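You operate a simulated robot arm through the tools that you are given. There is no shell and no other tool.

Carry out the task below with a simulated robot arm. There is one attempt and no reset: what you move stays moved.

## Task
Raise the table leaf, slide its bar out and move both green bottles on to it. Set down upright: green bottle.
Where things are to end (x, y in the base frame): green bottle within 0.06 m of [0.43, 0.19]; green bottle within 0.06 m of [0.5, 0.25].

Only the result counts: the job must be done as asked and must still hold three seconds after the hand-in. Knocking over, shifting, dropping, spilling or breaking anything else fails it.

## Robot
A 6-joint arm with a two-finger parallel gripper, fixed in place. Base frame: the origin is at the foot of the arm, x ahead of it, y to its left, z up; the work surface is at about z = 0.74. Lengths are in m, angles in degrees, forces in N, time in s.
With the tool pointing down near the work surface it reaches from about 0.28 to 0.74 m from the base axis. Its first joint turns from -66.0 to 66.0 degrees. Payload 2.45 kg.
Tool frame: the origin (TCP) lies between the finger pads and is the grasp point; the fingertips stand 0.024 m ahead of it; z points along the fingers, y is the line along which they close. Largest opening 0.068 m; finger width 0.017, thickness 0.01; the body of the gripper, 0.04 by 0.07 m, starts 0.041 m behind the TCP.
Orientation is told as [roll, pitch, yaw] about the base's x, y, z axes, in that order, counted from this pose: with the fingers straight down and closing along the base's y, the tool's x points along the base's -x, its y along +y and its z along -z.

## Interface
- The arm moves only by the tool apply_moves. Its argument "deltas" is one flat list of numbers, 7 for each row, row after row: the turn, a rotation vector about the tool's x, y, z in degrees, then the shift along the tool's x, y, z in m, then the closure, from 0 (fully open) to 1 (shut). In form: [wx, wy, wz, x, y, z, hand, wx, wy, wz, x, y, z, hand, ...]. A call has 1 to 20 rows; each row shifts and turns the commanded pose from where the row before left it, along the tool's axes as they then stand. Each row takes 0.2 s and may step no farther than 0.05 m and 8.6 degrees from the row before; otherwise, or with a gripper value out of range, the whole call is refused. A pose out of reach is approached as far as the arm can. The call stops where the force on the tool passes 50 N (or 10 N more than at its start, if that is more) or the arm is blocked; 0.2 s more then pass. Each finger travels about 0.108 m/s and halts on what it meets, pressing with about 21 N; the grip force reading is that of the motor and also rises with nothing between the fingers. The clock runs only during rows and for 0.2 s after the last one: add rows that do not move to give the fingers time. It gives the time, the measured TCP pose, the force on the tool (base axes), the opening and the grip force at its end, in the units of the frame above (readings bear some noise), with the torque about the TCP (base axes, N m) and any sound that the robot's microphone picked up, and new pictures: "views" is both (left out), scene, wrist or none.
- Cameras (640 x 400 px; columns grow to the right, rows downward): "scene" is fixed at [0.171, 0.4315, 1.443]; the picture's right is [-0.62, -0.78, 0.00], its down [-0.59, 0.46, -0.66] and it looks along [0.52, -0.41, -0.75] (base axes); focal length 338 px, centre (320, 200). "wrist" rides on the gripper at [0.084, 0.011, -0.075] in the tool frame; the picture's right is [-0.13, 0.99, 0.00], its down [-0.60, -0.08, -0.79] and it looks along [-0.79, -0.10, 0.61] (tool axes); focal length 251 px, centre (320, 200). There is no depth. A picture from a camera that has moved, and an enlarged one, comes with that camera's place and axes in the base frame and with its lens.
- close_up(camera, box): a new picture of the part [left, top, right, bottom] of that camera's present view, enlarged. The clock stands still meanwhile.
- close_job(): hands the job in; it is judged then, once.

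Places have to be worked out from the pictures, the camera data and where the tool is seen. Open the gripper and draw the arm clear of the work before you hand the job in, unless the task says otherwise.

The tools are called after "Emit:" as a command line: name --argument value ..., lists and objects as JSON in quotes. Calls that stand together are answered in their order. apply_moves: Moves the arm, as the interface text tells. Its arguments: {"type":"object","properties":{"deltas":{"type":"array","items":{"type":"number"}},"views":{"type":"string","enum":["both","scene","wrist","none"]}},"required":["deltas"]} The other tools are called the same way: close_up (camera, box) takes an enlarged picture of a part of a camera's view; close_job () hands the job in.

At the start:

```text
time: 0.0
position: [0.4606, 0.0461, 1.0013]
ee_rot: [-0.1, 0.1, 0.0]
contact_force: [0.0, 0.4, 0.3]
torque: [-0.01, 0.05, 0.03]
opening: 0.0685
grip_force: 0.0
```

scene: 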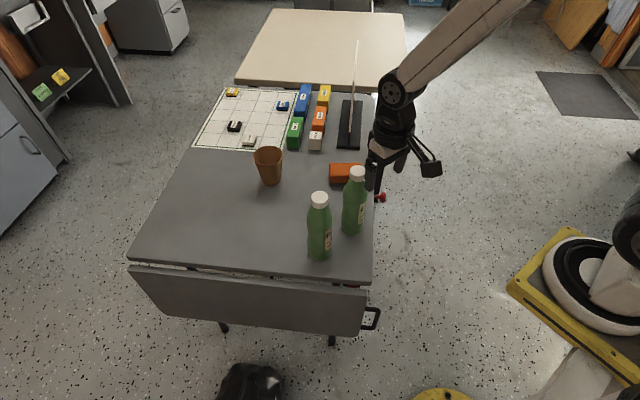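
wrist: 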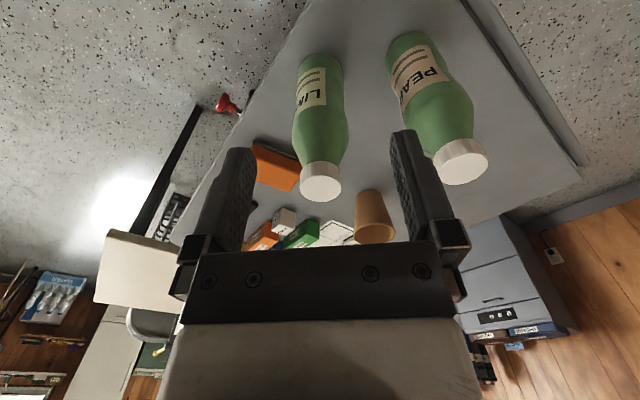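

I start by looking closer at the leaf, its handle, and the bottles before moving anything.

Emit:
close_up --camera "scene" --box '[300, 240, 420, 360]'

Emit:
close_up --camera "scene" --box '[120, 220, 400, 395]'

Emit:
close_up --camera "scene" --box '[280, 140, 440, 270]'

Emit:
close_up --camera "wrist" --box '[200, 0, 600, 250]'

```text
3.33 times, centred on (360, 300) of scene
camera zoom: at [0.171, 0.4315, 1.443], right [-0.62, -0.78, 0.0], down [-0.59, 0.46, -0.66], along [0.52, -0.41, -0.75], focal length 1128 px, centre (187, -133)
```

zoom: 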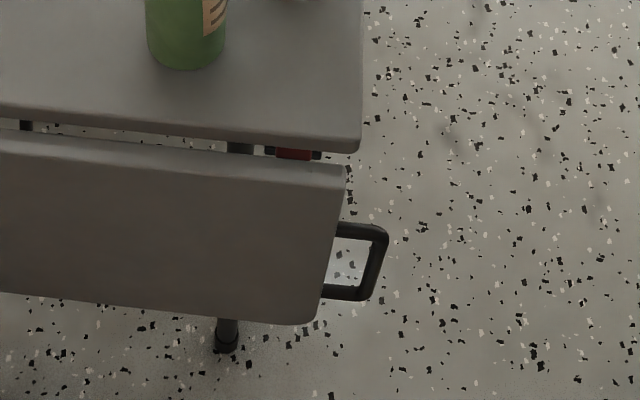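

```text
2.29 times, centred on (260, 308) of scene
camera zoom: at [0.171, 0.4315, 1.443], right [-0.62, -0.78, 0.0], down [-0.59, 0.46, -0.66], along [0.52, -0.41, -0.75], focal length 774 px, centre (457, -46)
```

zoom: 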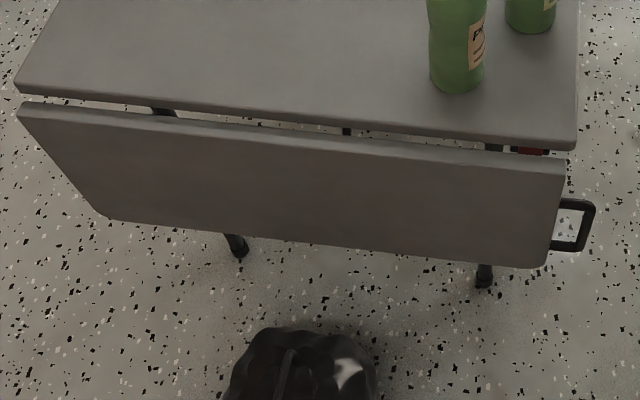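

```text
3.08 times, centred on (360, 205) of scene
camera zoom: at [0.171, 0.4315, 1.443], right [-0.62, -0.78, 0.0], down [-0.59, 0.46, -0.66], along [0.52, -0.41, -0.75], focal length 1042 px, centre (197, 185)
```

zoom: 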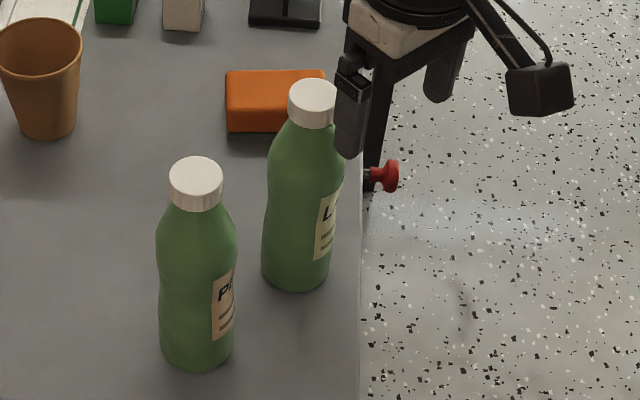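

```text
1.60 times, centred on (400, 125) of wrist
camera zoom: at [0.3781, 0.0575, 1.0759], right [0.13, 0.99, 0.0], down [0.6, -0.08, 0.79], along [0.79, -0.1, -0.61], focal length 402 px, centre (192, 320)
```

zoom: 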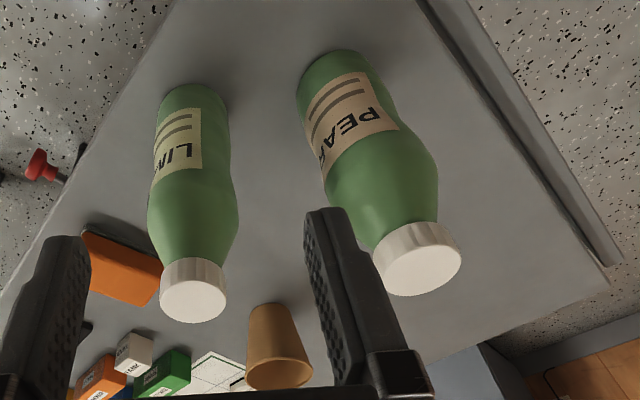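

The table is turned about 45° to the base. Its leaf hangs vertically from the edge near (0.385, 0.115), with a loop handle at about (0.355, 0.105, 0.58). A red knob sits at about (0.566, -0.106, 0.72). I'll move to the right, clear of the table, to look at the knob more closely.

Emit:
apply_moves --deltas '[0, 0, 0, 0.01, -0.0415, 0.01, 0, 0, 0, 0, 0.01, -0.0415, 0.02, 0, 0, 0, 0, 0.01, -0.0415, 0.025, 0, 0, 0, 0, 0.01, -0.0415, 0.025, 0, 0, 0, 0, 0, 0, 0, 0]' --views "both"

```text
time: 1.2
position: [0.4206, -0.1225, 0.9206]
ee_rot: [0.1, -0.1, 0.0]
contact_force: [-0.3, 0.6, -0.2]
torque: [0.0, 0.0, 0.02]
opening: 0.0681
grip_force: 0.0
camera wrist: at [0.3379, -0.1105, 0.9954], right [0.13, 0.99, 0.0], down [0.6, -0.08, 0.79], along [0.79, -0.1, -0.61], focal length 251 px, centre (320, 200)
```

scene: 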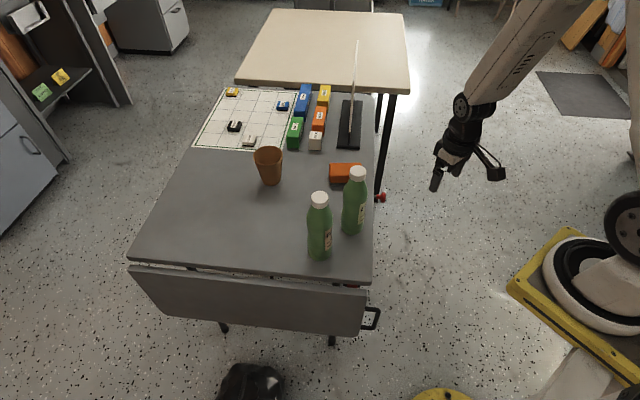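
wrist: 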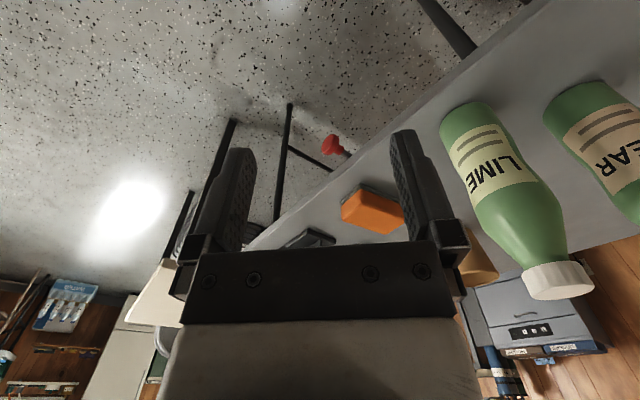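

The knob sticks out from under the right table edge. I zoom in on it.

Emit:
close_up --camera "wrist" --box '[270, 90, 430, 190]'

Emit:
close_up --camera "scene" --box '[330, 170, 410, 220]'

```text
4.00 times, centred on (350, 140) of wrist
camera zoom: at [0.3379, -0.1105, 0.9954], right [0.13, 0.99, 0.0], down [0.6, -0.08, 0.79], along [0.79, -0.1, -0.61], focal length 1006 px, centre (200, 440)
```

zoom: 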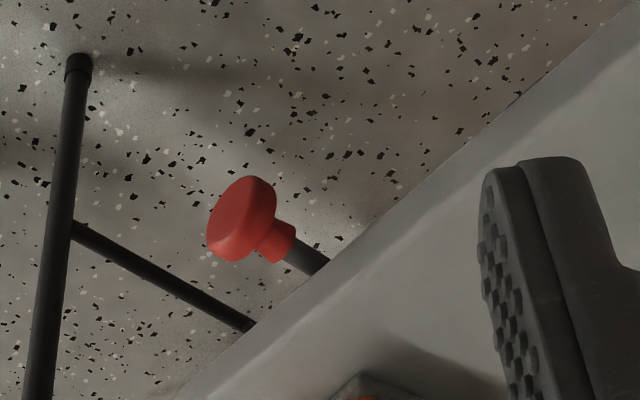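

```text
8.00 times, centred on (370, 195) of scene
camera zoom: at [0.171, 0.4314, 1.443], right [-0.62, -0.78, 0.0], down [-0.59, 0.46, -0.66], along [0.52, -0.41, -0.75], focal length 2708 px, centre (-80, 240)
```

zoom: 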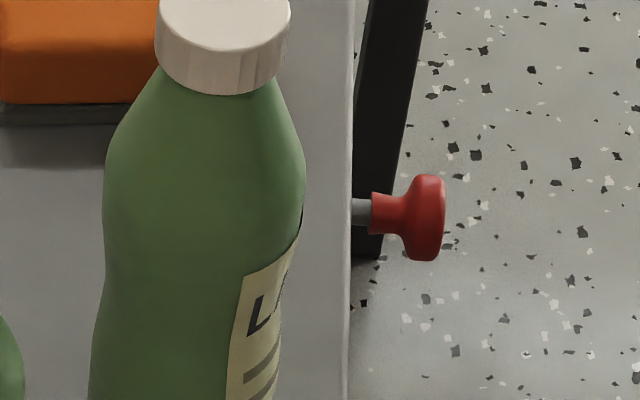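

The knob is a mushroom on a horizontal shaft at about (0.584, -0.127, 0.70). It seems to be the handle of a bar that runs under the table toward the leaf, and the bar's red tip shows in the hinge gap. Next I swing to the leaf side with yaw -45° to look at the handle.

Emit:
apply_moves --deltas '[0, 0, 0, 0.0222, 0.0411, -0.004, 0, 0, 0, 0, 0.0222, 0.0411, -0.004, 0, 0, 0, 0, 0.0222, 0.0411, -0.004, 0, 0, 0, 0, 0.0222, 0.0411, -0.004, 0, 0, 0, 0, 0.0222, 0.0411, -0.004, 0, 0, 0, 0, 0.0222, 0.0411, -0.004, 0, 0, 0, 0, 0.0222, 0.0411, -0.004, 0, 0, 0, 0, 0.0222, 0.0411, -0.004, 0, 0, 0, 0, 0.0222, 0.0411, -0.004, 0, 0, 0, 7.5, 0, 0, 0, 0, 0, 0, 7.5, 0, 0, 0, 0, 0, 0, 7.5, 0, 0, 0, 0, 0, 0, 7.5, 0, 0, 0, 0, 0, 0, 7.5, 0, 0, 0, 0, 0, 0, 7.5, 0, 0, 0, 0, 0, 0, 0, 0, 0, 0, 0]' --views "both"

```text
time: 4.6
position: [0.247, 0.2584, 0.9522]
ee_rot: [0.0, 0.0, -45.1]
contact_force: [0.3, 0.2, 0.9]
torque: [0.0, 0.01, 0.0]
opening: 0.0679
grip_force: 0.0
out of reach, approached as far as the arm can: row 4, 5, 6
camera wrist: at [0.1969, 0.3257, 1.0265], right [0.79, 0.61, 0.0], down [0.37, -0.48, 0.79], along [0.48, -0.63, -0.61], focal length 251 px, centre (320, 200)
```

scene: 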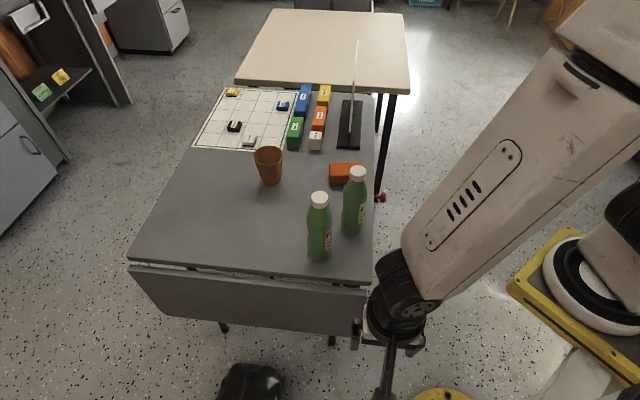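
wrist: 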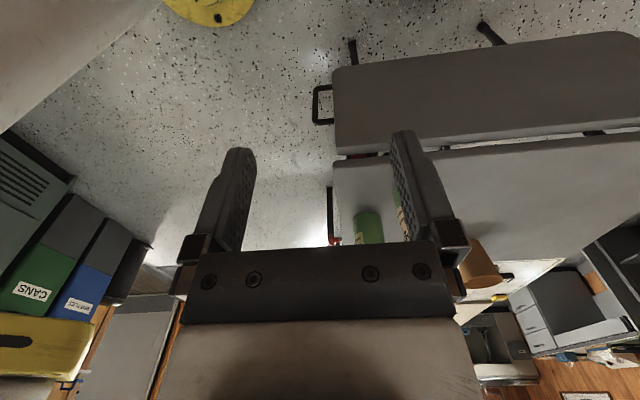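

The wrist camera now sees the leaf face and the handle. I zoom in to locate both accurately.

Emit:
close_up --camera "wrist" --box '[290, 60, 450, 160]'

Emit:
close_up --camera "wrist" --box '[320, 20, 640, 220]'

```text
4.00 times, centred on (370, 110) of wrist
camera zoom: at [0.1969, 0.3257, 1.0265], right [0.79, 0.61, 0.0], down [0.37, -0.48, 0.79], along [0.48, -0.63, -0.61], focal length 1006 px, centre (120, 560)
```

zoom: 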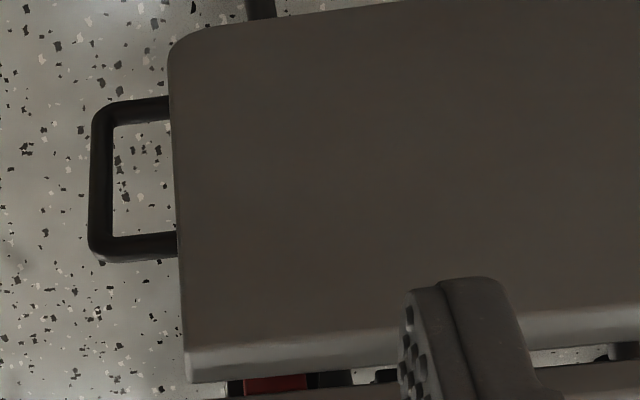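

```text
2.00 times, centred on (480, 120) of wrist
camera zoom: at [0.1969, 0.3257, 1.0265], right [0.79, 0.61, 0.0], down [0.37, -0.48, 0.79], along [0.48, -0.63, -0.61], focal length 503 px, centre (0, 360)
```

zoom: 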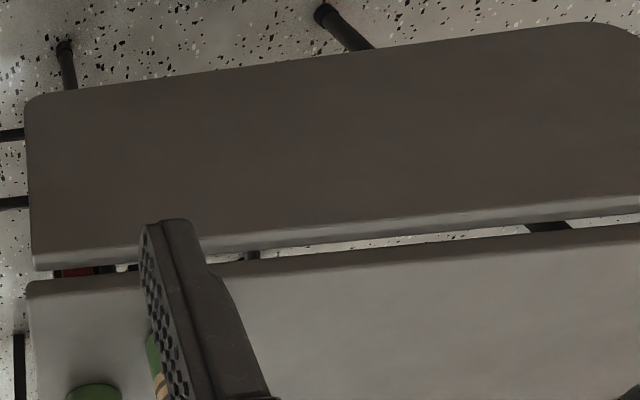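

The handle's outer bar is at about (0.355, 0.10, 0.585), but the two view lines are nearly parallel, so its depth is uncertain. I lower the tool on the outer side of the leaf for a second, more level view.

Emit:
apply_moves --deltas '[0, 0, 0, 0, 0, 0.05, 0, 0, 0, 0, 0, 0, 0.05, 0, 0, 0, 0, 0, 0, 0.05, 0, 0, 0, 0, 0, 0, 0.05, 0, 0, 0, 0, 0, 0, 0, 0]' --views "both"

Emit:
close_up --camera "wrist" --box '[240, 60, 480, 210]'

Emit:
close_up --camera "scene" --box '[325, 270, 405, 345]'

```text
time: 5.8
position: [0.2442, 0.2569, 0.7531]
ee_rot: [0.1, -0.1, -45.0]
contact_force: [0.5, 0.9, 0.5]
torque: [0.01, 0.03, 0.0]
opening: 0.068
grip_force: 0.1
camera wrist: at [0.1949, 0.3244, 0.8273], right [0.79, 0.61, 0.0], down [0.37, -0.48, 0.79], along [0.48, -0.63, -0.61], focal length 251 px, centre (320, 200)
```

scene: 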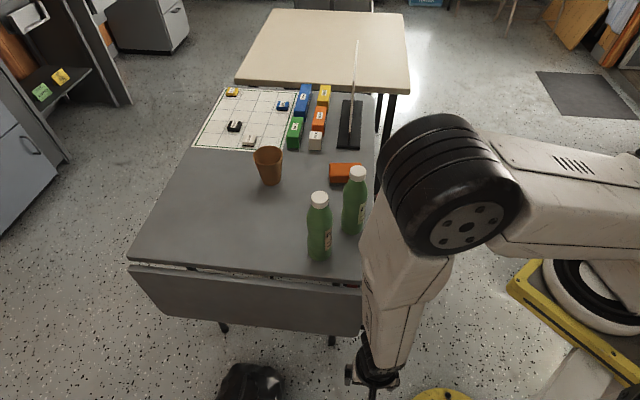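
wrist: 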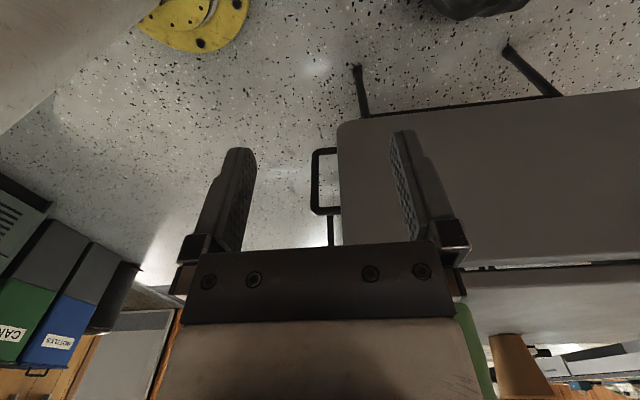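

```text
2.67 times, centred on (360, 135) of wrist
camera zoom: at [0.1949, 0.3244, 0.8273], right [0.79, 0.61, 0.0], down [0.37, -0.48, 0.79], along [0.48, -0.63, -0.61], focal length 670 px, centre (213, 373)
```

zoom: 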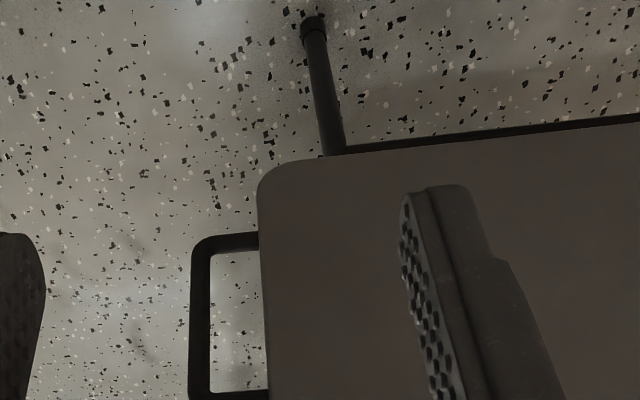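

```text
5.33 times, centred on (365, 308) of scene
camera zoom: at [0.171, 0.4315, 1.443], right [-0.62, -0.78, 0.0], down [-0.59, 0.46, -0.66], along [0.52, -0.41, -0.75], focal length 1805 px, centre (80, -373)
```

zoom: 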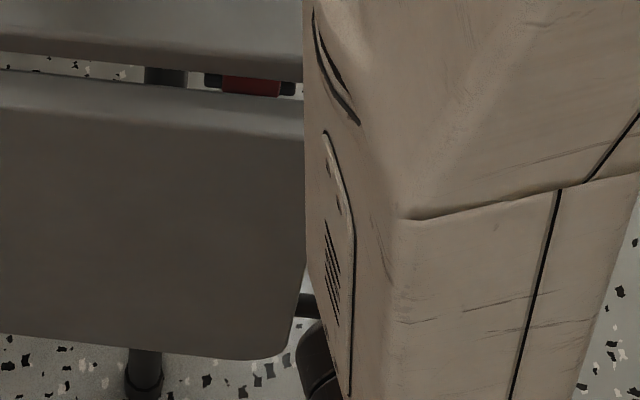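

From the two wrist views I place the handle's outer bar at (0.359, 0.095), running from z 0.508 to 0.626. The hinge is at about z 0.72, directly above the leaf. I go to a pre-grasp tilted 45° with the fingers partly closed, so one finger can enter the loop.

Emit:
apply_moves --deltas '[0, 0, 0, -0.0345, -0.0167, 0.0265, 0.55, 0, 0, 0, -0.0345, -0.0167, 0.0265, 0.55, 0, -7.5, 0, 0, 0, 0, 0.55, 0, -7.5, 0, 0, 0, 0, 0.55, 0, -7.5, 0, 0, 0, 0, 0.55, 0, -7.5, 0, 0, 0, 0, 0.55, 0, -7.5, 0, 0, 0, 0, 0.55, 0, -7.5, 0, 0, 0, 0, 0.55, 0, 0, 0, 0, 0, 0, 0.55]' --views "both"

```text
time: 7.8
position: [0.3223, 0.1604, 0.6986]
ee_rot: [0.0, -45.1, -44.9]
contact_force: [0.0, 0.0, -1.3]
torque: [-0.01, 0.06, -0.03]
opening: 0.0306
grip_force: 0.1
out of reach, approached as far as the arm can: row 6, 7, 8
camera wrist: at [0.2524, 0.248, 0.6923], right [0.77, 0.64, 0.09], down [-0.15, 0.04, 0.99], along [0.63, -0.77, 0.13], focal length 251 px, centre (320, 200)
```

scene: 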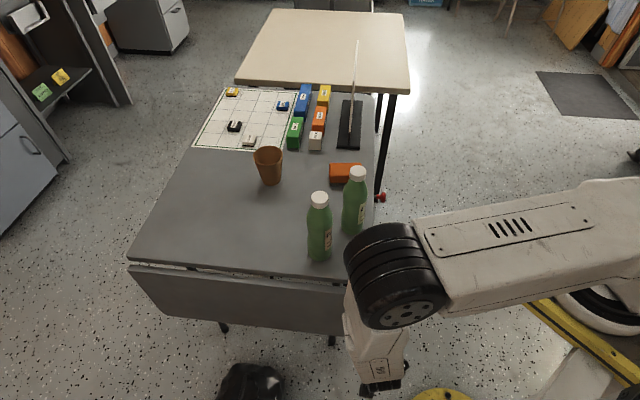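
wrist: 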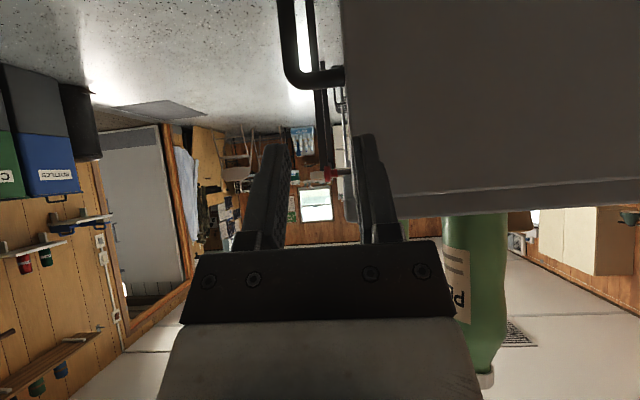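

The tilt was reached, but the arm's inner reach limit pushed the TCP about 2 cm along the hinge. I move down and back along the hinge to line up with the bar.

Emit:
apply_moves --deltas '[0, 0, 0, 0.0205, 0, 0.0205, 0.55, 0, 0, 0, 0.0205, 0, 0.0205, 0.55, 0, 0, 0, 0, -0.01, 0, 0.55, 0, 0, 0, 0, -0.01, 0, 0.55, 0, 0, 0, 0, 0, 0, 0.55]' --views "both"

```text
time: 9.0
position: [0.3141, 0.1434, 0.6411]
ee_rot: [0.0, -45.0, -45.0]
contact_force: [1.2, -0.5, -0.6]
torque: [0.03, 0.02, 0.02]
opening: 0.0307
grip_force: 0.1
out of reach, approached as far as the arm can: row 3
camera wrist: at [0.2441, 0.2316, 0.6339], right [0.77, 0.64, 0.09], down [-0.15, 0.04, 0.99], along [0.63, -0.77, 0.12], focal length 251 px, centre (320, 200)
```

scene: 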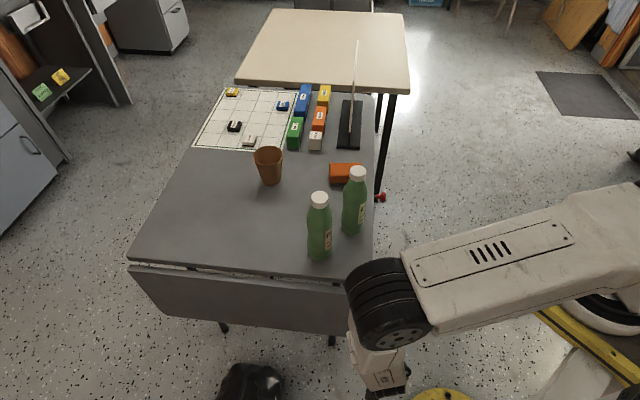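
wrist: 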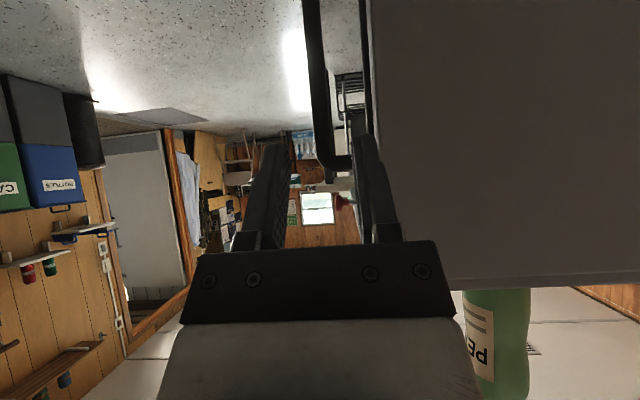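

The bar is at along-hinge 0.3227 and the TCP at 0.3235, so the fingers are well lined up around it. I advance 0.088 m along the tool axis, with one finger going into the loop.

Emit:
apply_moves --deltas '[0, 0, 0, 0, 0, 0.03, 0.55, 0, 0, 0, 0, 0, 0.03, 0.55, 0, 0, 0, 0, 0, 0.028, 0.55, 0, 0, 0, 0, 0, 0, 0.55]' --views "both"

```text
time: 10.0
position: [0.354, 0.1007, 0.5788]
ee_rot: [0.0, -45.0, -45.1]
contact_force: [1.0, 0.5, -0.2]
torque: [0.0, 0.02, 0.0]
opening: 0.031
grip_force: 0.1
camera wrist: at [0.2845, 0.1884, 0.5718], right [0.77, 0.64, 0.09], down [-0.15, 0.04, 0.99], along [0.63, -0.77, 0.13], focal length 251 px, centre (320, 200)
```

scene: 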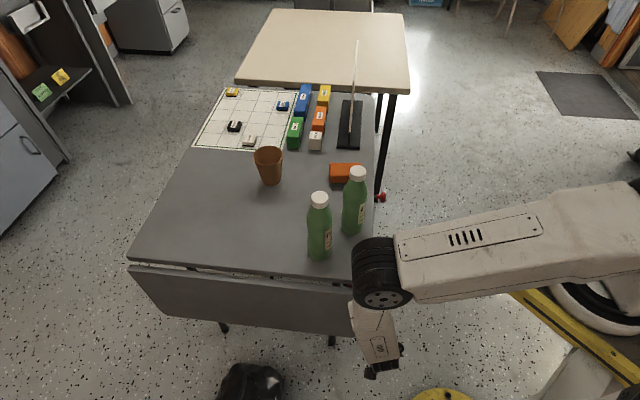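
wrist: 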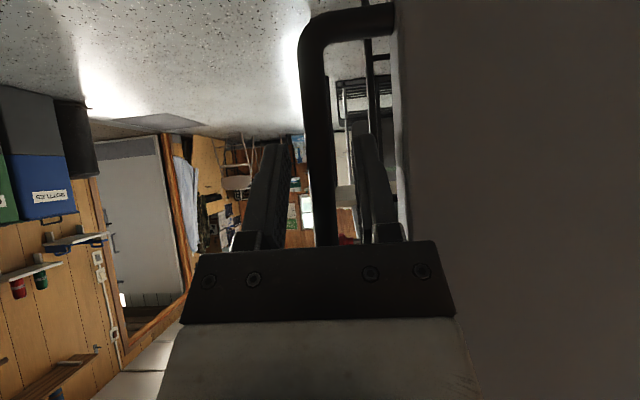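

The bar now sits between the fingers, so I close the grip.

Emit:
apply_moves --deltas '[0, 0, 0, 0, 0, 0, 1, 0, 0, 0, 0, 0, 0, 1, 0, 0, 0, 0, 0, 0, 1]' --views "wrist"

```text
time: 10.8
position: [0.3555, 0.1018, 0.5799]
ee_rot: [0.0, -45.1, -45.1]
contact_force: [7.6, -2.0, -7.3]
torque: [0.91, 0.09, 0.05]
opening: 0.0119
grip_force: 32.8
camera wrist: at [0.2848, 0.1891, 0.5721], right [0.77, 0.64, 0.09], down [-0.15, 0.04, 0.99], along [0.63, -0.77, 0.12], focal length 251 px, centre (320, 200)
```

wrist: 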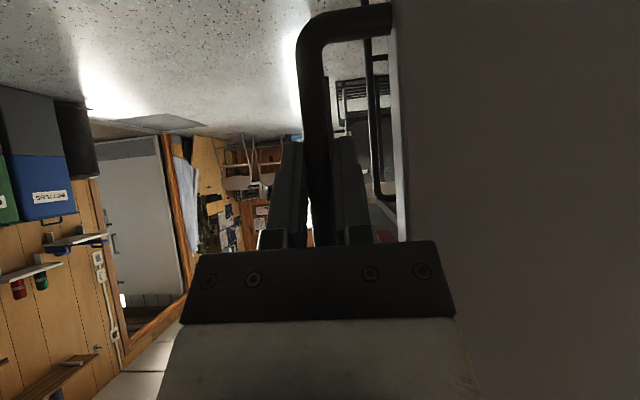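

The bar is gripped (0.0119 m). I start swinging the leaf up along an arc about the hinge, turning the tool partly with it. The first part covers about 27°, and then I check the forces.

Emit:
apply_moves --deltas '[0, 3.5, 0, 0.0066, 0, -0.0091, 1, 0, 3.5, 0, 0.0066, 0, -0.0091, 1, 0, 3.5, 0, 0.0062, 0, -0.0093, 1, 0, 3.5, 0, 0.0062, 0, -0.0093, 1, 0, 3.5, 0, 0.0059, 0, -0.00955, 1, 0, 3.5, 0, 0.0059, 0, -0.00955, 1]' --views "both"

```text
time: 12.2
position: [0.3113, 0.1457, 0.6026]
ee_rot: [0.1, -24.0, -45.0]
contact_force: [12.5, -12.4, 3.2]
torque: [0.73, -0.07, -0.21]
opening: 0.0118
grip_force: 32.6
camera wrist: at [0.2447, 0.2292, 0.6356], right [0.78, 0.62, 0.05], down [0.11, -0.22, 0.97], along [0.61, -0.76, -0.24], focal length 251 px, centre (320, 200)
```

scene: 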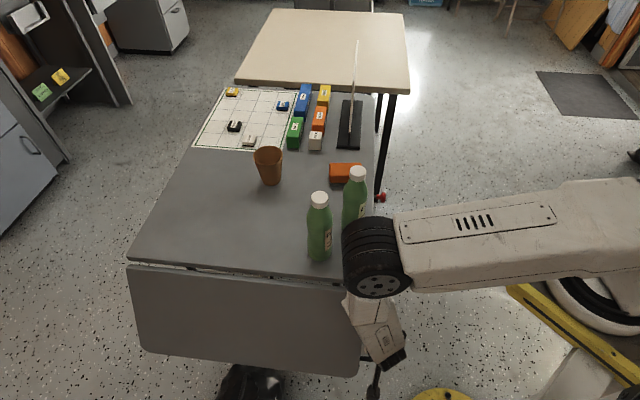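
wrist: 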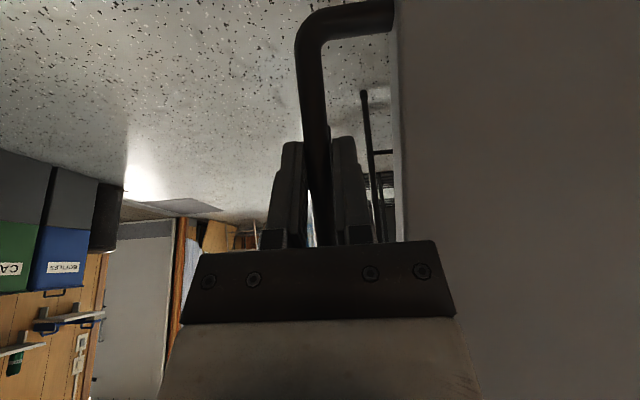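

The leaf swings freely, with about 18 N opposing it, which looks like gravity and hinge friction. I continue the arc.

Emit:
apply_moves --deltas '[0, 3.5, 0, 0.0055, 0, -0.0098, 1, 0, 3.5, 0, 0.0055, 0, -0.0098, 1, 0, 3.5, 0, 0.0052, 0, -0.0099, 1, 0, 3.5, 0, 0.0052, 0, -0.0099, 1, 0, 3.5, 0, 0.0049, 0, -0.0102, 1, 0, 3.5, 0, 0.0049, 0, -0.0102, 1]' --views "both"

```text
time: 13.6
position: [0.2792, 0.1776, 0.6507]
ee_rot: [-0.1, -3.0, -44.9]
contact_force: [-6.2, 5.4, -23.4]
torque: [0.8, 0.24, -0.53]
opening: 0.012
grip_force: 32.6
camera wrist: at [0.226, 0.248, 0.7207], right [0.79, 0.61, 0.01], down [0.34, -0.45, 0.82], along [0.51, -0.65, -0.57], focal length 251 px, centre (320, 200)
```

scene: 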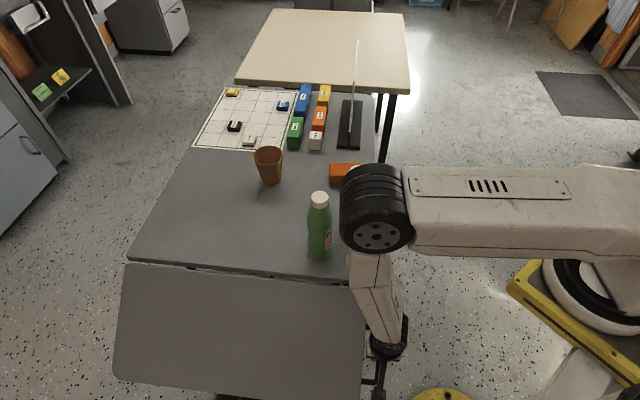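
wrist: 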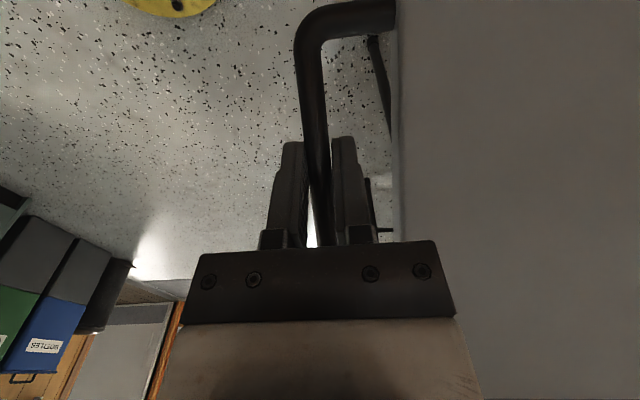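

The leaf is at about 54°, and pulling up takes about 24 N. I continue to about 81°.

Emit:
apply_moves --deltas '[0, 3.5, 0, 0.0045, 0, -0.0104, 1, 0, 3.5, 0, 0.0045, 0, -0.0104, 1, 0, 3.5, 0, 0.0041, 0, -0.0105, 1, 0, 3.5, 0, 0.0041, 0, -0.0105, 1, 0, 3.5, 0, 0.0038, 0, -0.0107, 1, 0, 3.5, 0, 0.0038, 0, -0.0107, 1]' --views "both"

```text
time: 15.0
position: [0.2667, 0.1909, 0.7156]
ee_rot: [-0.1, 18.0, -45.1]
contact_force: [5.8, -4.8, -15.1]
torque: [0.31, 0.2, -0.56]
opening: 0.0119
grip_force: 32.2
camera wrist: at [0.2356, 0.2385, 0.8122], right [0.79, 0.61, -0.04], down [0.52, -0.64, 0.57], along [0.32, -0.47, -0.82], focal length 251 px, centre (320, 200)
```

scene: 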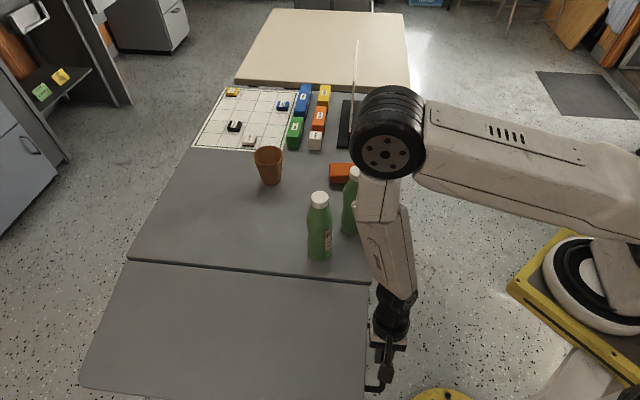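
wrist: 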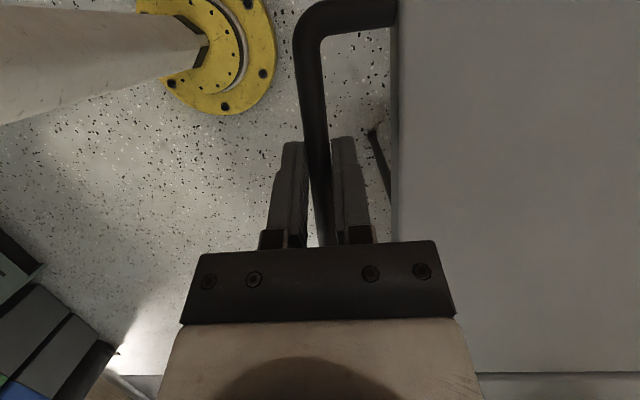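

The leaf is at about 81°. I do the last 9° in small steps, listening for a latch.

Emit:
apply_moves --deltas '[0, 1.75, 0, 0.0017, 0, -0.0054, 1, 0, 1.75, 0, 0.0017, 0, -0.0054, 1, 0, 1.75, 0, 0.0017, 0, -0.0054, 1, 0, 1.75, 0, 0.0017, 0, -0.0054, 1, 0, 0, 0, 0, 0, 0, 1]' --views "both"

```text
time: 16.2
position: [0.2666, 0.1903, 0.74]
ee_rot: [0.0, 25.0, -45.0]
contact_force: [-3.9, -1.2, -13.2]
torque: [0.57, 0.56, -0.53]
opening: 0.0119
grip_force: 32.5
camera wrist: at [0.245, 0.2292, 0.8419], right [0.78, 0.62, -0.06], down [0.57, -0.68, 0.46], along [0.25, -0.39, -0.88], focal length 251 px, centre (320, 200)
```

scene: 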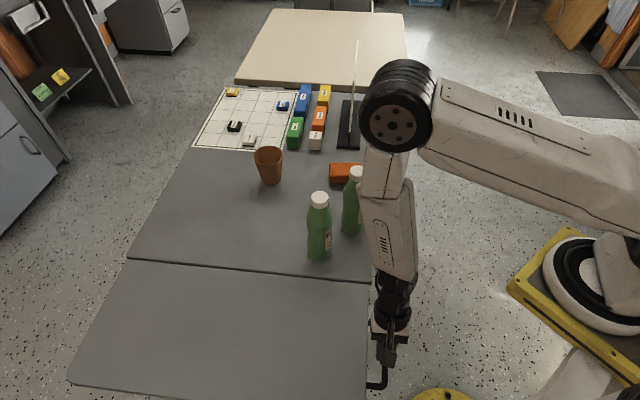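
wrist: 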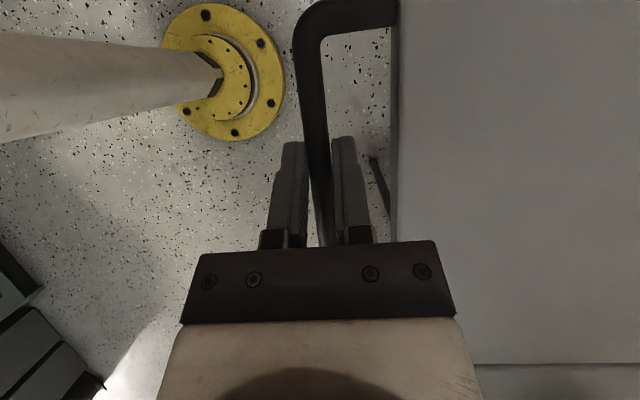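

No click yet, and the arm still carries about 13 N. I nudge up a little more to find a stop or latch.

Emit:
apply_moves --deltas '[0, 0, 0, 0.0013, 0, -0.0027, 1, 0, 0, 0, 0.0013, 0, -0.0027, 1, 0, 0, 0, 0, 0, 0, 1]' --views "scene"

Emit:
close_up --camera "scene" --box '[60, 240, 400, 400]'

```text
time: 17.0
position: [0.2669, 0.1899, 0.7454]
ee_rot: [0.0, 24.9, -44.9]
contact_force: [-8.5, 0.8, -12.7]
torque: [0.5, 0.61, -0.45]
opening: 0.0116
grip_force: 32.2
```

scene: 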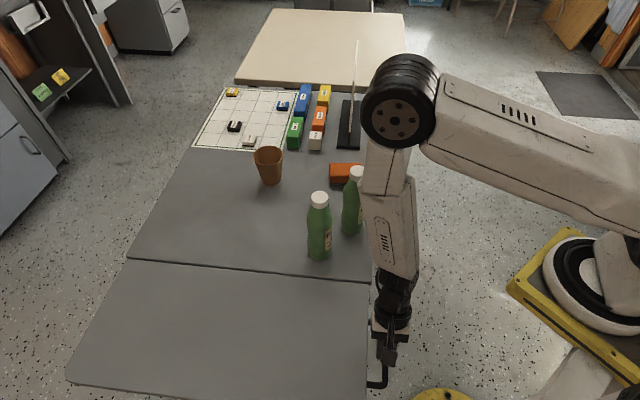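

```text
1.88 times, centred on (230, 320) of scene
camera zoom: at [0.1709, 0.4315, 1.443], right [-0.62, -0.78, 0.0], down [-0.59, 0.46, -0.66], along [0.52, -0.41, -0.75], focal length 637 px, centre (489, -26)
```

zoom: 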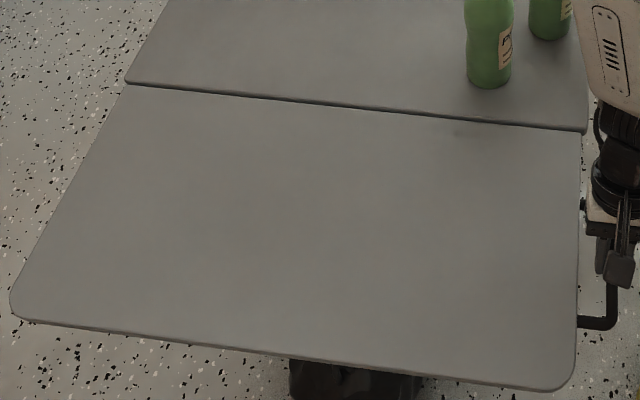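

The leaf looks horizontal. Next I test whether the hinge holds it, by easing down a few millimetres and watching the load.

Emit:
apply_moves --deltas '[0, 0, 0, -0.0008, 0, 0.0018, 1, 0, 0, 0, 0, 0, 0, 1]' --views "none"

Emit:
apply_moves --deltas '[0, 0, 0, -0.0008, 0, 0.0018, 1, 0, 0, 0, 0, 0, 0, 1]' --views "none"

```text
time: 17.6
position: [0.2669, 0.1882, 0.7435]
ee_rot: [-0.1, 25.0, -45.0]
contact_force: [-7.5, -1.4, 7.1]
torque: [-0.74, -0.51, -0.43]
opening: 0.0117
grip_force: 32.2
```

```text
time: 18.2
position: [0.2662, 0.1902, 0.7407]
ee_rot: [-0.1, 24.9, -45.1]
contact_force: [-5.0, -3.9, 2.9]
torque: [-0.77, -0.62, -0.49]
opening: 0.0115
grip_force: 32.1
```

Easing down reverses the force, so the hinge is stiff with friction and holds the leaf by itself. I set it about 2 mm higher, open the fingers inside the loop, and withdraw along the tool axis.

Emit:
apply_moves --deltas '[0, 0, 0, 0.001, 0, -0.0022, 1, 0, 0, 0, 0, 0, 0, 1, 0, 0, 0, 0, 0, 0, 0.55, 0, 0, 0, 0, 0, 0, 0.55]' --views "both"

Emit:
apply_moves --deltas '[0, 0, 0, 0, 0, -0.02, 0.55, 0, 0, 0, 0, 0, -0.03, 0.55, 0, 0, 0, 0, 0, -0.03, 0.55, 0, 0, 0, 0, 0, 0, 0.55]' --views "both"

```text
time: 19.2
position: [0.2657, 0.1898, 0.7425]
ee_rot: [0.1, 24.9, -45.1]
contact_force: [0.3, -0.5, 0.3]
torque: [0.02, -0.01, -0.03]
opening: 0.031
grip_force: 0.0
camera wrist: at [0.2447, 0.2293, 0.8455], right [0.78, 0.62, -0.05], down [0.57, -0.68, 0.46], along [0.25, -0.39, -0.88], focal length 251 px, centre (320, 200)
```

scene: 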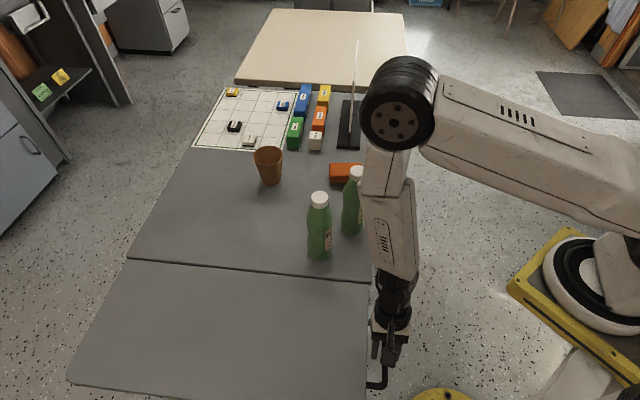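
wrist: 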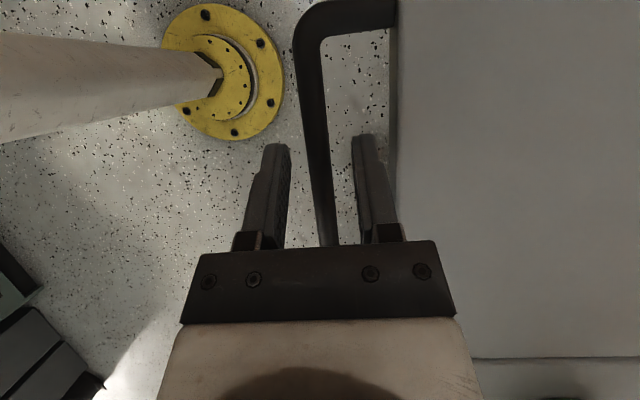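

```text
time: 20.2
position: [0.2884, 0.1637, 0.816]
ee_rot: [0.0, 25.0, -45.0]
contact_force: [0.1, 0.3, 0.0]
torque: [-0.01, 0.04, -0.02]
opening: 0.0307
grip_force: 0.0
camera wrist: at [0.2671, 0.2042, 0.9184], right [0.78, 0.62, -0.05], down [0.57, -0.68, 0.46], along [0.25, -0.39, -0.88], focal length 251 px, centre (320, 200)
```

scene: 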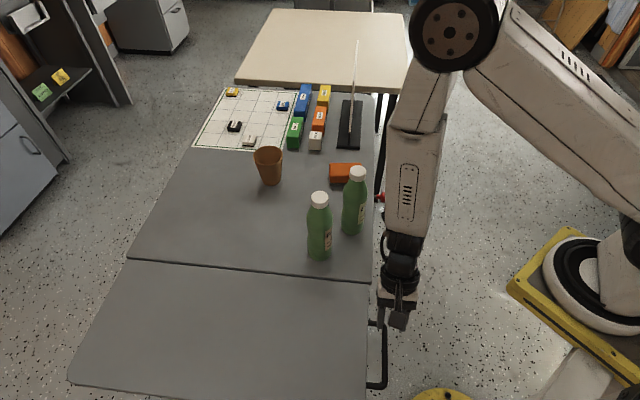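
wrist: 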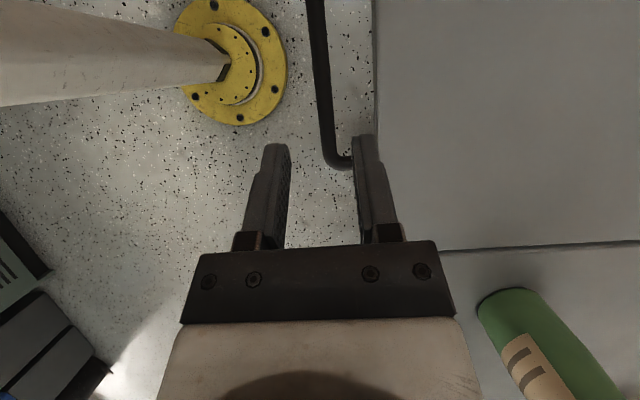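

The leaf stays up on its own. Now for the bar: I rise, level the tool, and yaw to +45° so the fingers will close across the knob along the sliding direction, with the camera side away from the table.

Emit:
apply_moves --deltas '[0, 0, 0, -0.0068, 0, -0.0445, 0.5, 0, 0, 0, -0.0068, 0, -0.0445, 0.3, 0, 0, 0, -0.0068, 0, -0.0445, 0, 0, 0, 0, -0.0068, 0, -0.0445, 0, 0, -6.25, 0, 0, 0, 0, 0, 0, -6.25, 0, 0, 0, 0, 0, 0, -6.25, 0, 0, 0, 0, 0, 0, -6.25, 0, 0, 0, 0, 0, 0, 0, -7.5, 0, 0, 0, 0, 0, 0, -7.5, 0, 0, 0, 0, 0, 0, -7.5, 0, 0, 0, 0, 0, 0, -7.5, 0, 0, 0, 0, 0, 0, -7.5, 0, 0, 0, 0, 0, 0, -7.5, 0, 0, 0, 0, 0, 0, -7.5, 0, 0, 0, 0, 0, 0, -7.5, 0, 0, 0, 0, 0, 0, -7.5, 0, 0, 0, 0, 0, 0, -7.5, 0, 0, 0, 0, 0, 0, -7.5, 0, 0, 0, 0, 0, 0, -7.5, 0, 0, 0, 0]' --views "both"

```text
time: 24.4
position: [0.307, 0.0943, 0.8743]
ee_rot: [3.8, -0.7, 45.1]
contact_force: [-0.1, 0.9, -0.4]
torque: [-0.01, 0.02, 0.03]
opening: 0.0678
grip_force: 0.1
out of reach, approached as far as the arm can: row 1, 2, 3, 4, 6, 7, 8
camera wrist: at [0.2451, 0.0384, 0.949], right [-0.61, 0.79, 0.07], down [0.51, 0.33, 0.79], along [0.6, 0.52, -0.6], focal length 251 px, centre (320, 200)
```

scene: 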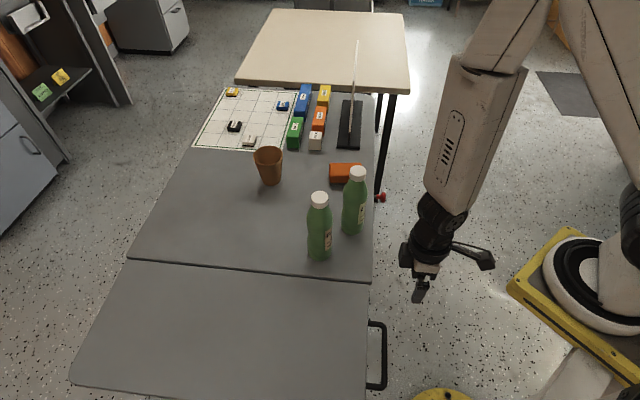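
wrist: 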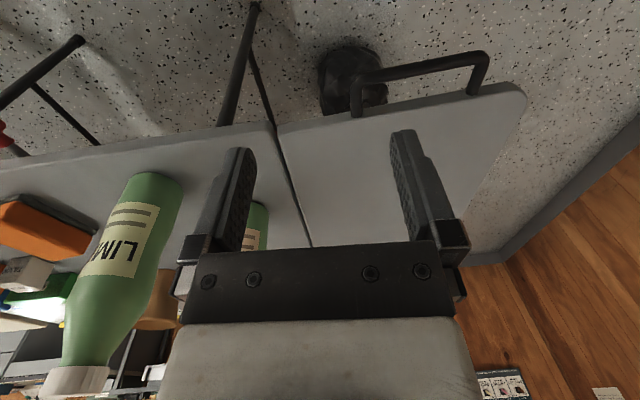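

Reach limits shifted me to (0.307, 0.094, 0.874), with a 3.8° roll. I travel parallel to the table's right side towards the knob, clear of the bottles, then correct the roll and add a 20° lean away from the table.

Emit:
apply_moves --deltas '[0, 0, 0, 0, -0.0441, 0, 0, 0, 0, 0, 0, -0.0441, 0, 0, 0, 0, 0, 0, -0.0441, 0, 0, 0, 0, 0, 0, -0.0441, 0, 0, 0, 0, 0, 0, -0.0441, 0, 0, 0, 0, 0, 0, -0.0441, 0, 0, 0, 0, 0, 0, -0.0441, 0, 0, 0, 0, 0, 0, -0.0441, 0, 0, 0.55, -4.2, 0, 0, 0, 0, 0, 0.55, -4.2, 0, 0, 0, 0, 0, 0.55, -4.2, 0, 0, 0, 0, 0, 0.55, -4.2, 0, 0, 0, 0, 0, 0, 0, 0, 0, 0, 0, 0]' --views "both"

```text
time: 27.2
position: [0.5144, -0.1326, 0.8208]
ee_rot: [2.1, -20.5, 43.8]
contact_force: [0.3, 0.0, -0.8]
torque: [0.01, -0.01, -0.01]
opening: 0.0682
grip_force: 0.1
out of reach, approached as far as the arm can: row 5, 6, 7, 8
camera wrist: at [0.4349, -0.1983, 0.8603], right [-0.61, 0.79, 0.08], down [0.28, 0.12, 0.95], along [0.74, 0.6, -0.3], focal length 251 px, centre (320, 200)
```

scene: 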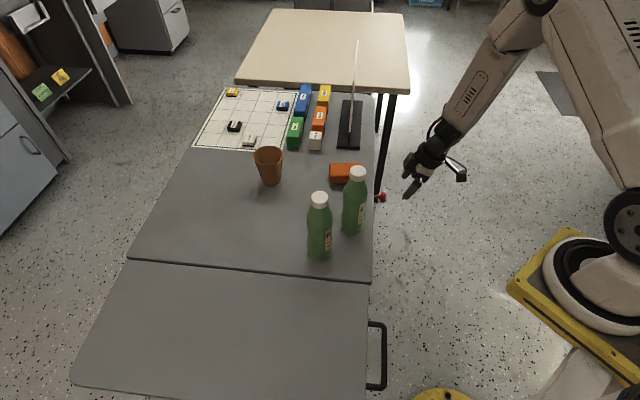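
wrist: 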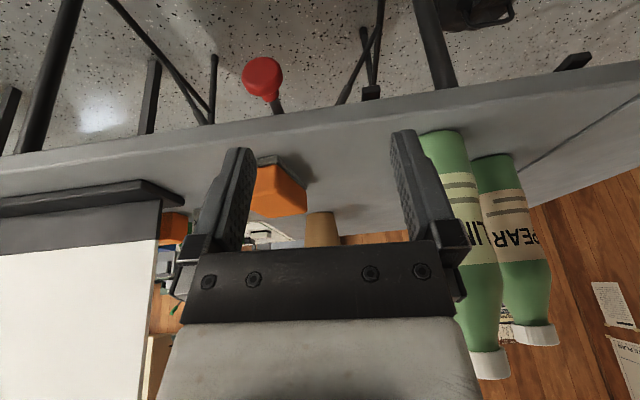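

From here the knob's head projects to about (0.586, -0.126, 0.70), which agrees with the earlier estimate. I'm still 4.6 cm short of it along the slide direction, so I try to close that gap.

Emit:
apply_moves --deltas '[0, 0, 0, 0, -0.023, 0, 0, 0, 0, 0, 0, -0.023, 0, 0, 0, 0, 0, 0, 0, 0, 0]' --views "wrist"

```text
time: 28.0
position: [0.5469, -0.1632, 0.818]
ee_rot: [2.1, -20.5, 43.8]
contact_force: [-0.4, 0.1, -1.1]
torque: [-0.01, 0.01, 0.03]
opening: 0.0681
grip_force: 0.0
camera wrist: at [0.4673, -0.2304, 0.8585], right [-0.61, 0.79, 0.08], down [0.28, 0.12, 0.95], along [0.74, 0.6, -0.3], focal length 251 px, centre (320, 200)
```

wrist: 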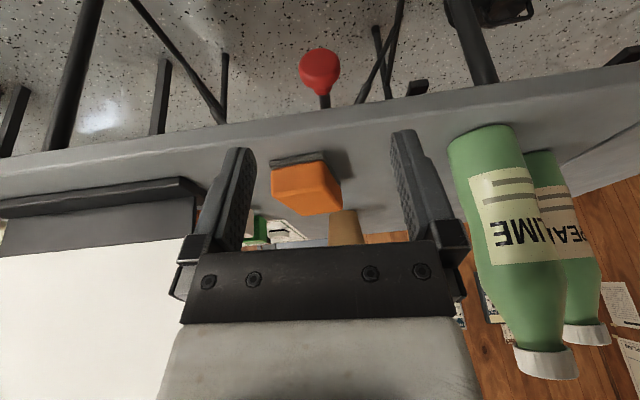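

The reach is fine here: the TCP is at out -0.502 and the knob at -0.502. I descend along the tilted axis so the fingers straddle the knob head.

Emit:
apply_moves --deltas '[0, 0, 0, -0.0026, 0, 0.0325, 0, 0, 0, 0, -0.0026, 0, 0.0325, 0, 0, 0, 0, -0.0026, 0, 0.0325, 0, 0, 0, 0, -0.0026, 0, 0.0325, 0, 0, 0, 0, 0, 0, 0, 0]' --views "both"

Emit:
close_up --camera "scene" --box '[340, 160, 436, 220]'

```text
time: 29.2
position: [0.5833, -0.1237, 0.6988]
ee_rot: [2.0, -20.5, 43.7]
contact_force: [-0.1, -0.3, 0.4]
torque: [-0.01, 0.01, 0.0]
opening: 0.0681
grip_force: 0.1
camera wrist: at [0.5046, -0.191, 0.7401], right [-0.61, 0.79, 0.08], down [0.28, 0.12, 0.95], along [0.74, 0.6, -0.3], focal length 251 px, centre (320, 200)
```

scene: 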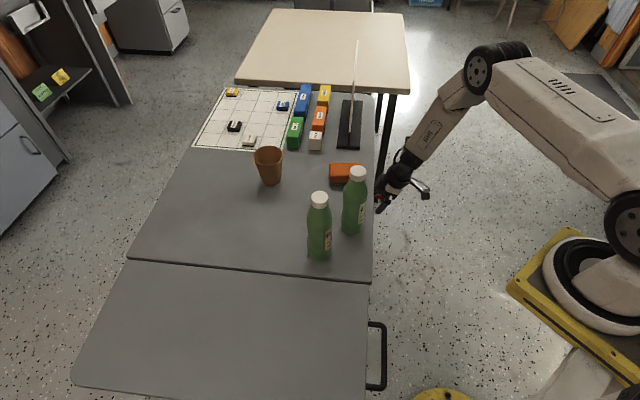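
wrist: 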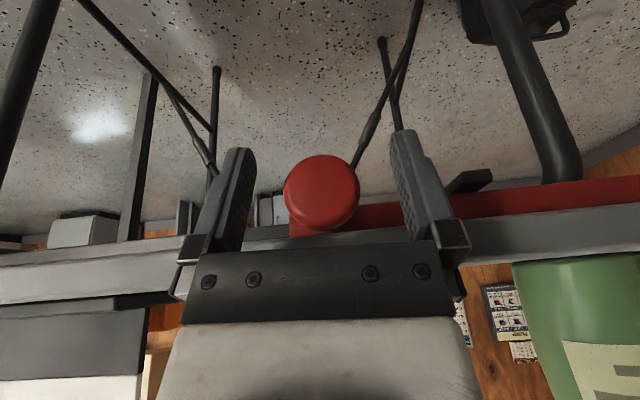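

```text
6.67 times, centred on (388, 190) of scene
camera zoom: at [0.171, 0.4315, 1.443], right [-0.62, -0.78, 0.0], down [-0.59, 0.46, -0.66], along [0.52, -0.41, -0.75], focal length 2257 px, centre (-133, 267)
```

zoom: 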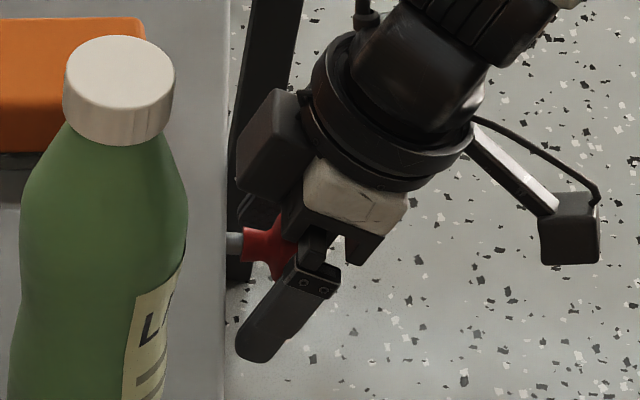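

The knob is between the fingers, and the red bar can be seen running under the table from it towards the leaf. I close on the knob.

Emit:
apply_moves --deltas '[0, 0, 0, 0, 0, 0, 1, 0, 0, 0, 0, 0, 0, 1, 0, 0, 0, 0, 0, 0, 1]' --views "wrist"

```text
time: 30.0
position: [0.5819, -0.1243, 0.6996]
ee_rot: [2.2, -20.6, 43.8]
contact_force: [-5.2, 5.7, 1.9]
torque: [0.09, -0.03, -0.04]
opening: 0.0313
grip_force: 45.1
camera wrist: at [0.5039, -0.1904, 0.7401], right [-0.61, 0.79, 0.08], down [0.29, 0.12, 0.95], along [0.74, 0.6, -0.3], focal length 251 px, centre (320, 200)
```

wrist: 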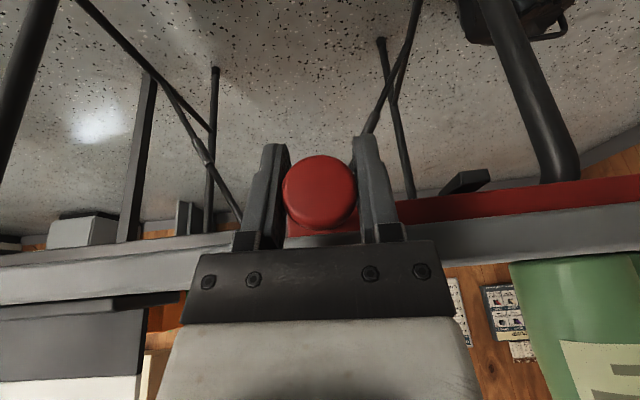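

The knob is held (0.031 m, as expected). I slide it towards the leaf in 2 cm steps, starting with 8 cm, and watch the side forces and the lime bottle clearance.

Emit:
apply_moves --deltas '[0, 0, 0, 0.0004, 0.02, 0.00065, 1, 0, 0, 0, 0.0004, 0.02, 0.00065, 1, 0, 0, 0, 0.0004, 0.02, 0.00065, 1, 0, 0, 0, 0.0004, 0.02, 0.00065, 1]' --views "both"

```text
time: 31.0
position: [0.5255, -0.0662, 0.7001]
ee_rot: [2.3, -20.6, 43.9]
contact_force: [7.9, 6.8, -15.0]
torque: [-0.45, 0.49, -0.25]
opening: 0.0313
grip_force: 44.0
camera wrist: at [0.4461, -0.1332, 0.7407], right [-0.61, 0.79, 0.08], down [0.29, 0.12, 0.95], along [0.74, 0.6, -0.3], focal length 251 px, centre (320, 200)
```

scene: 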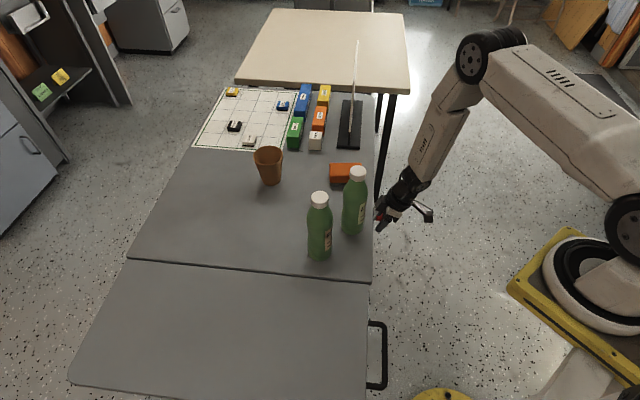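
wrist: 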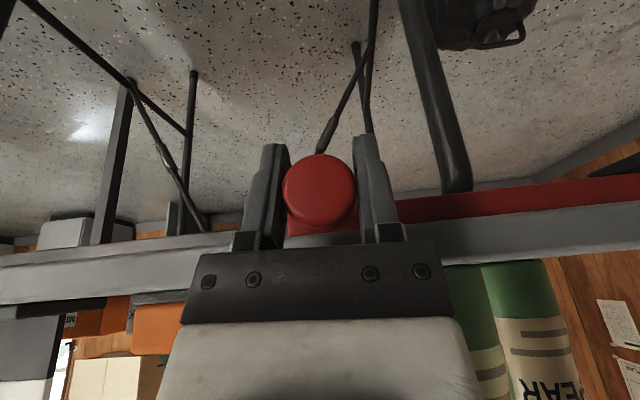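

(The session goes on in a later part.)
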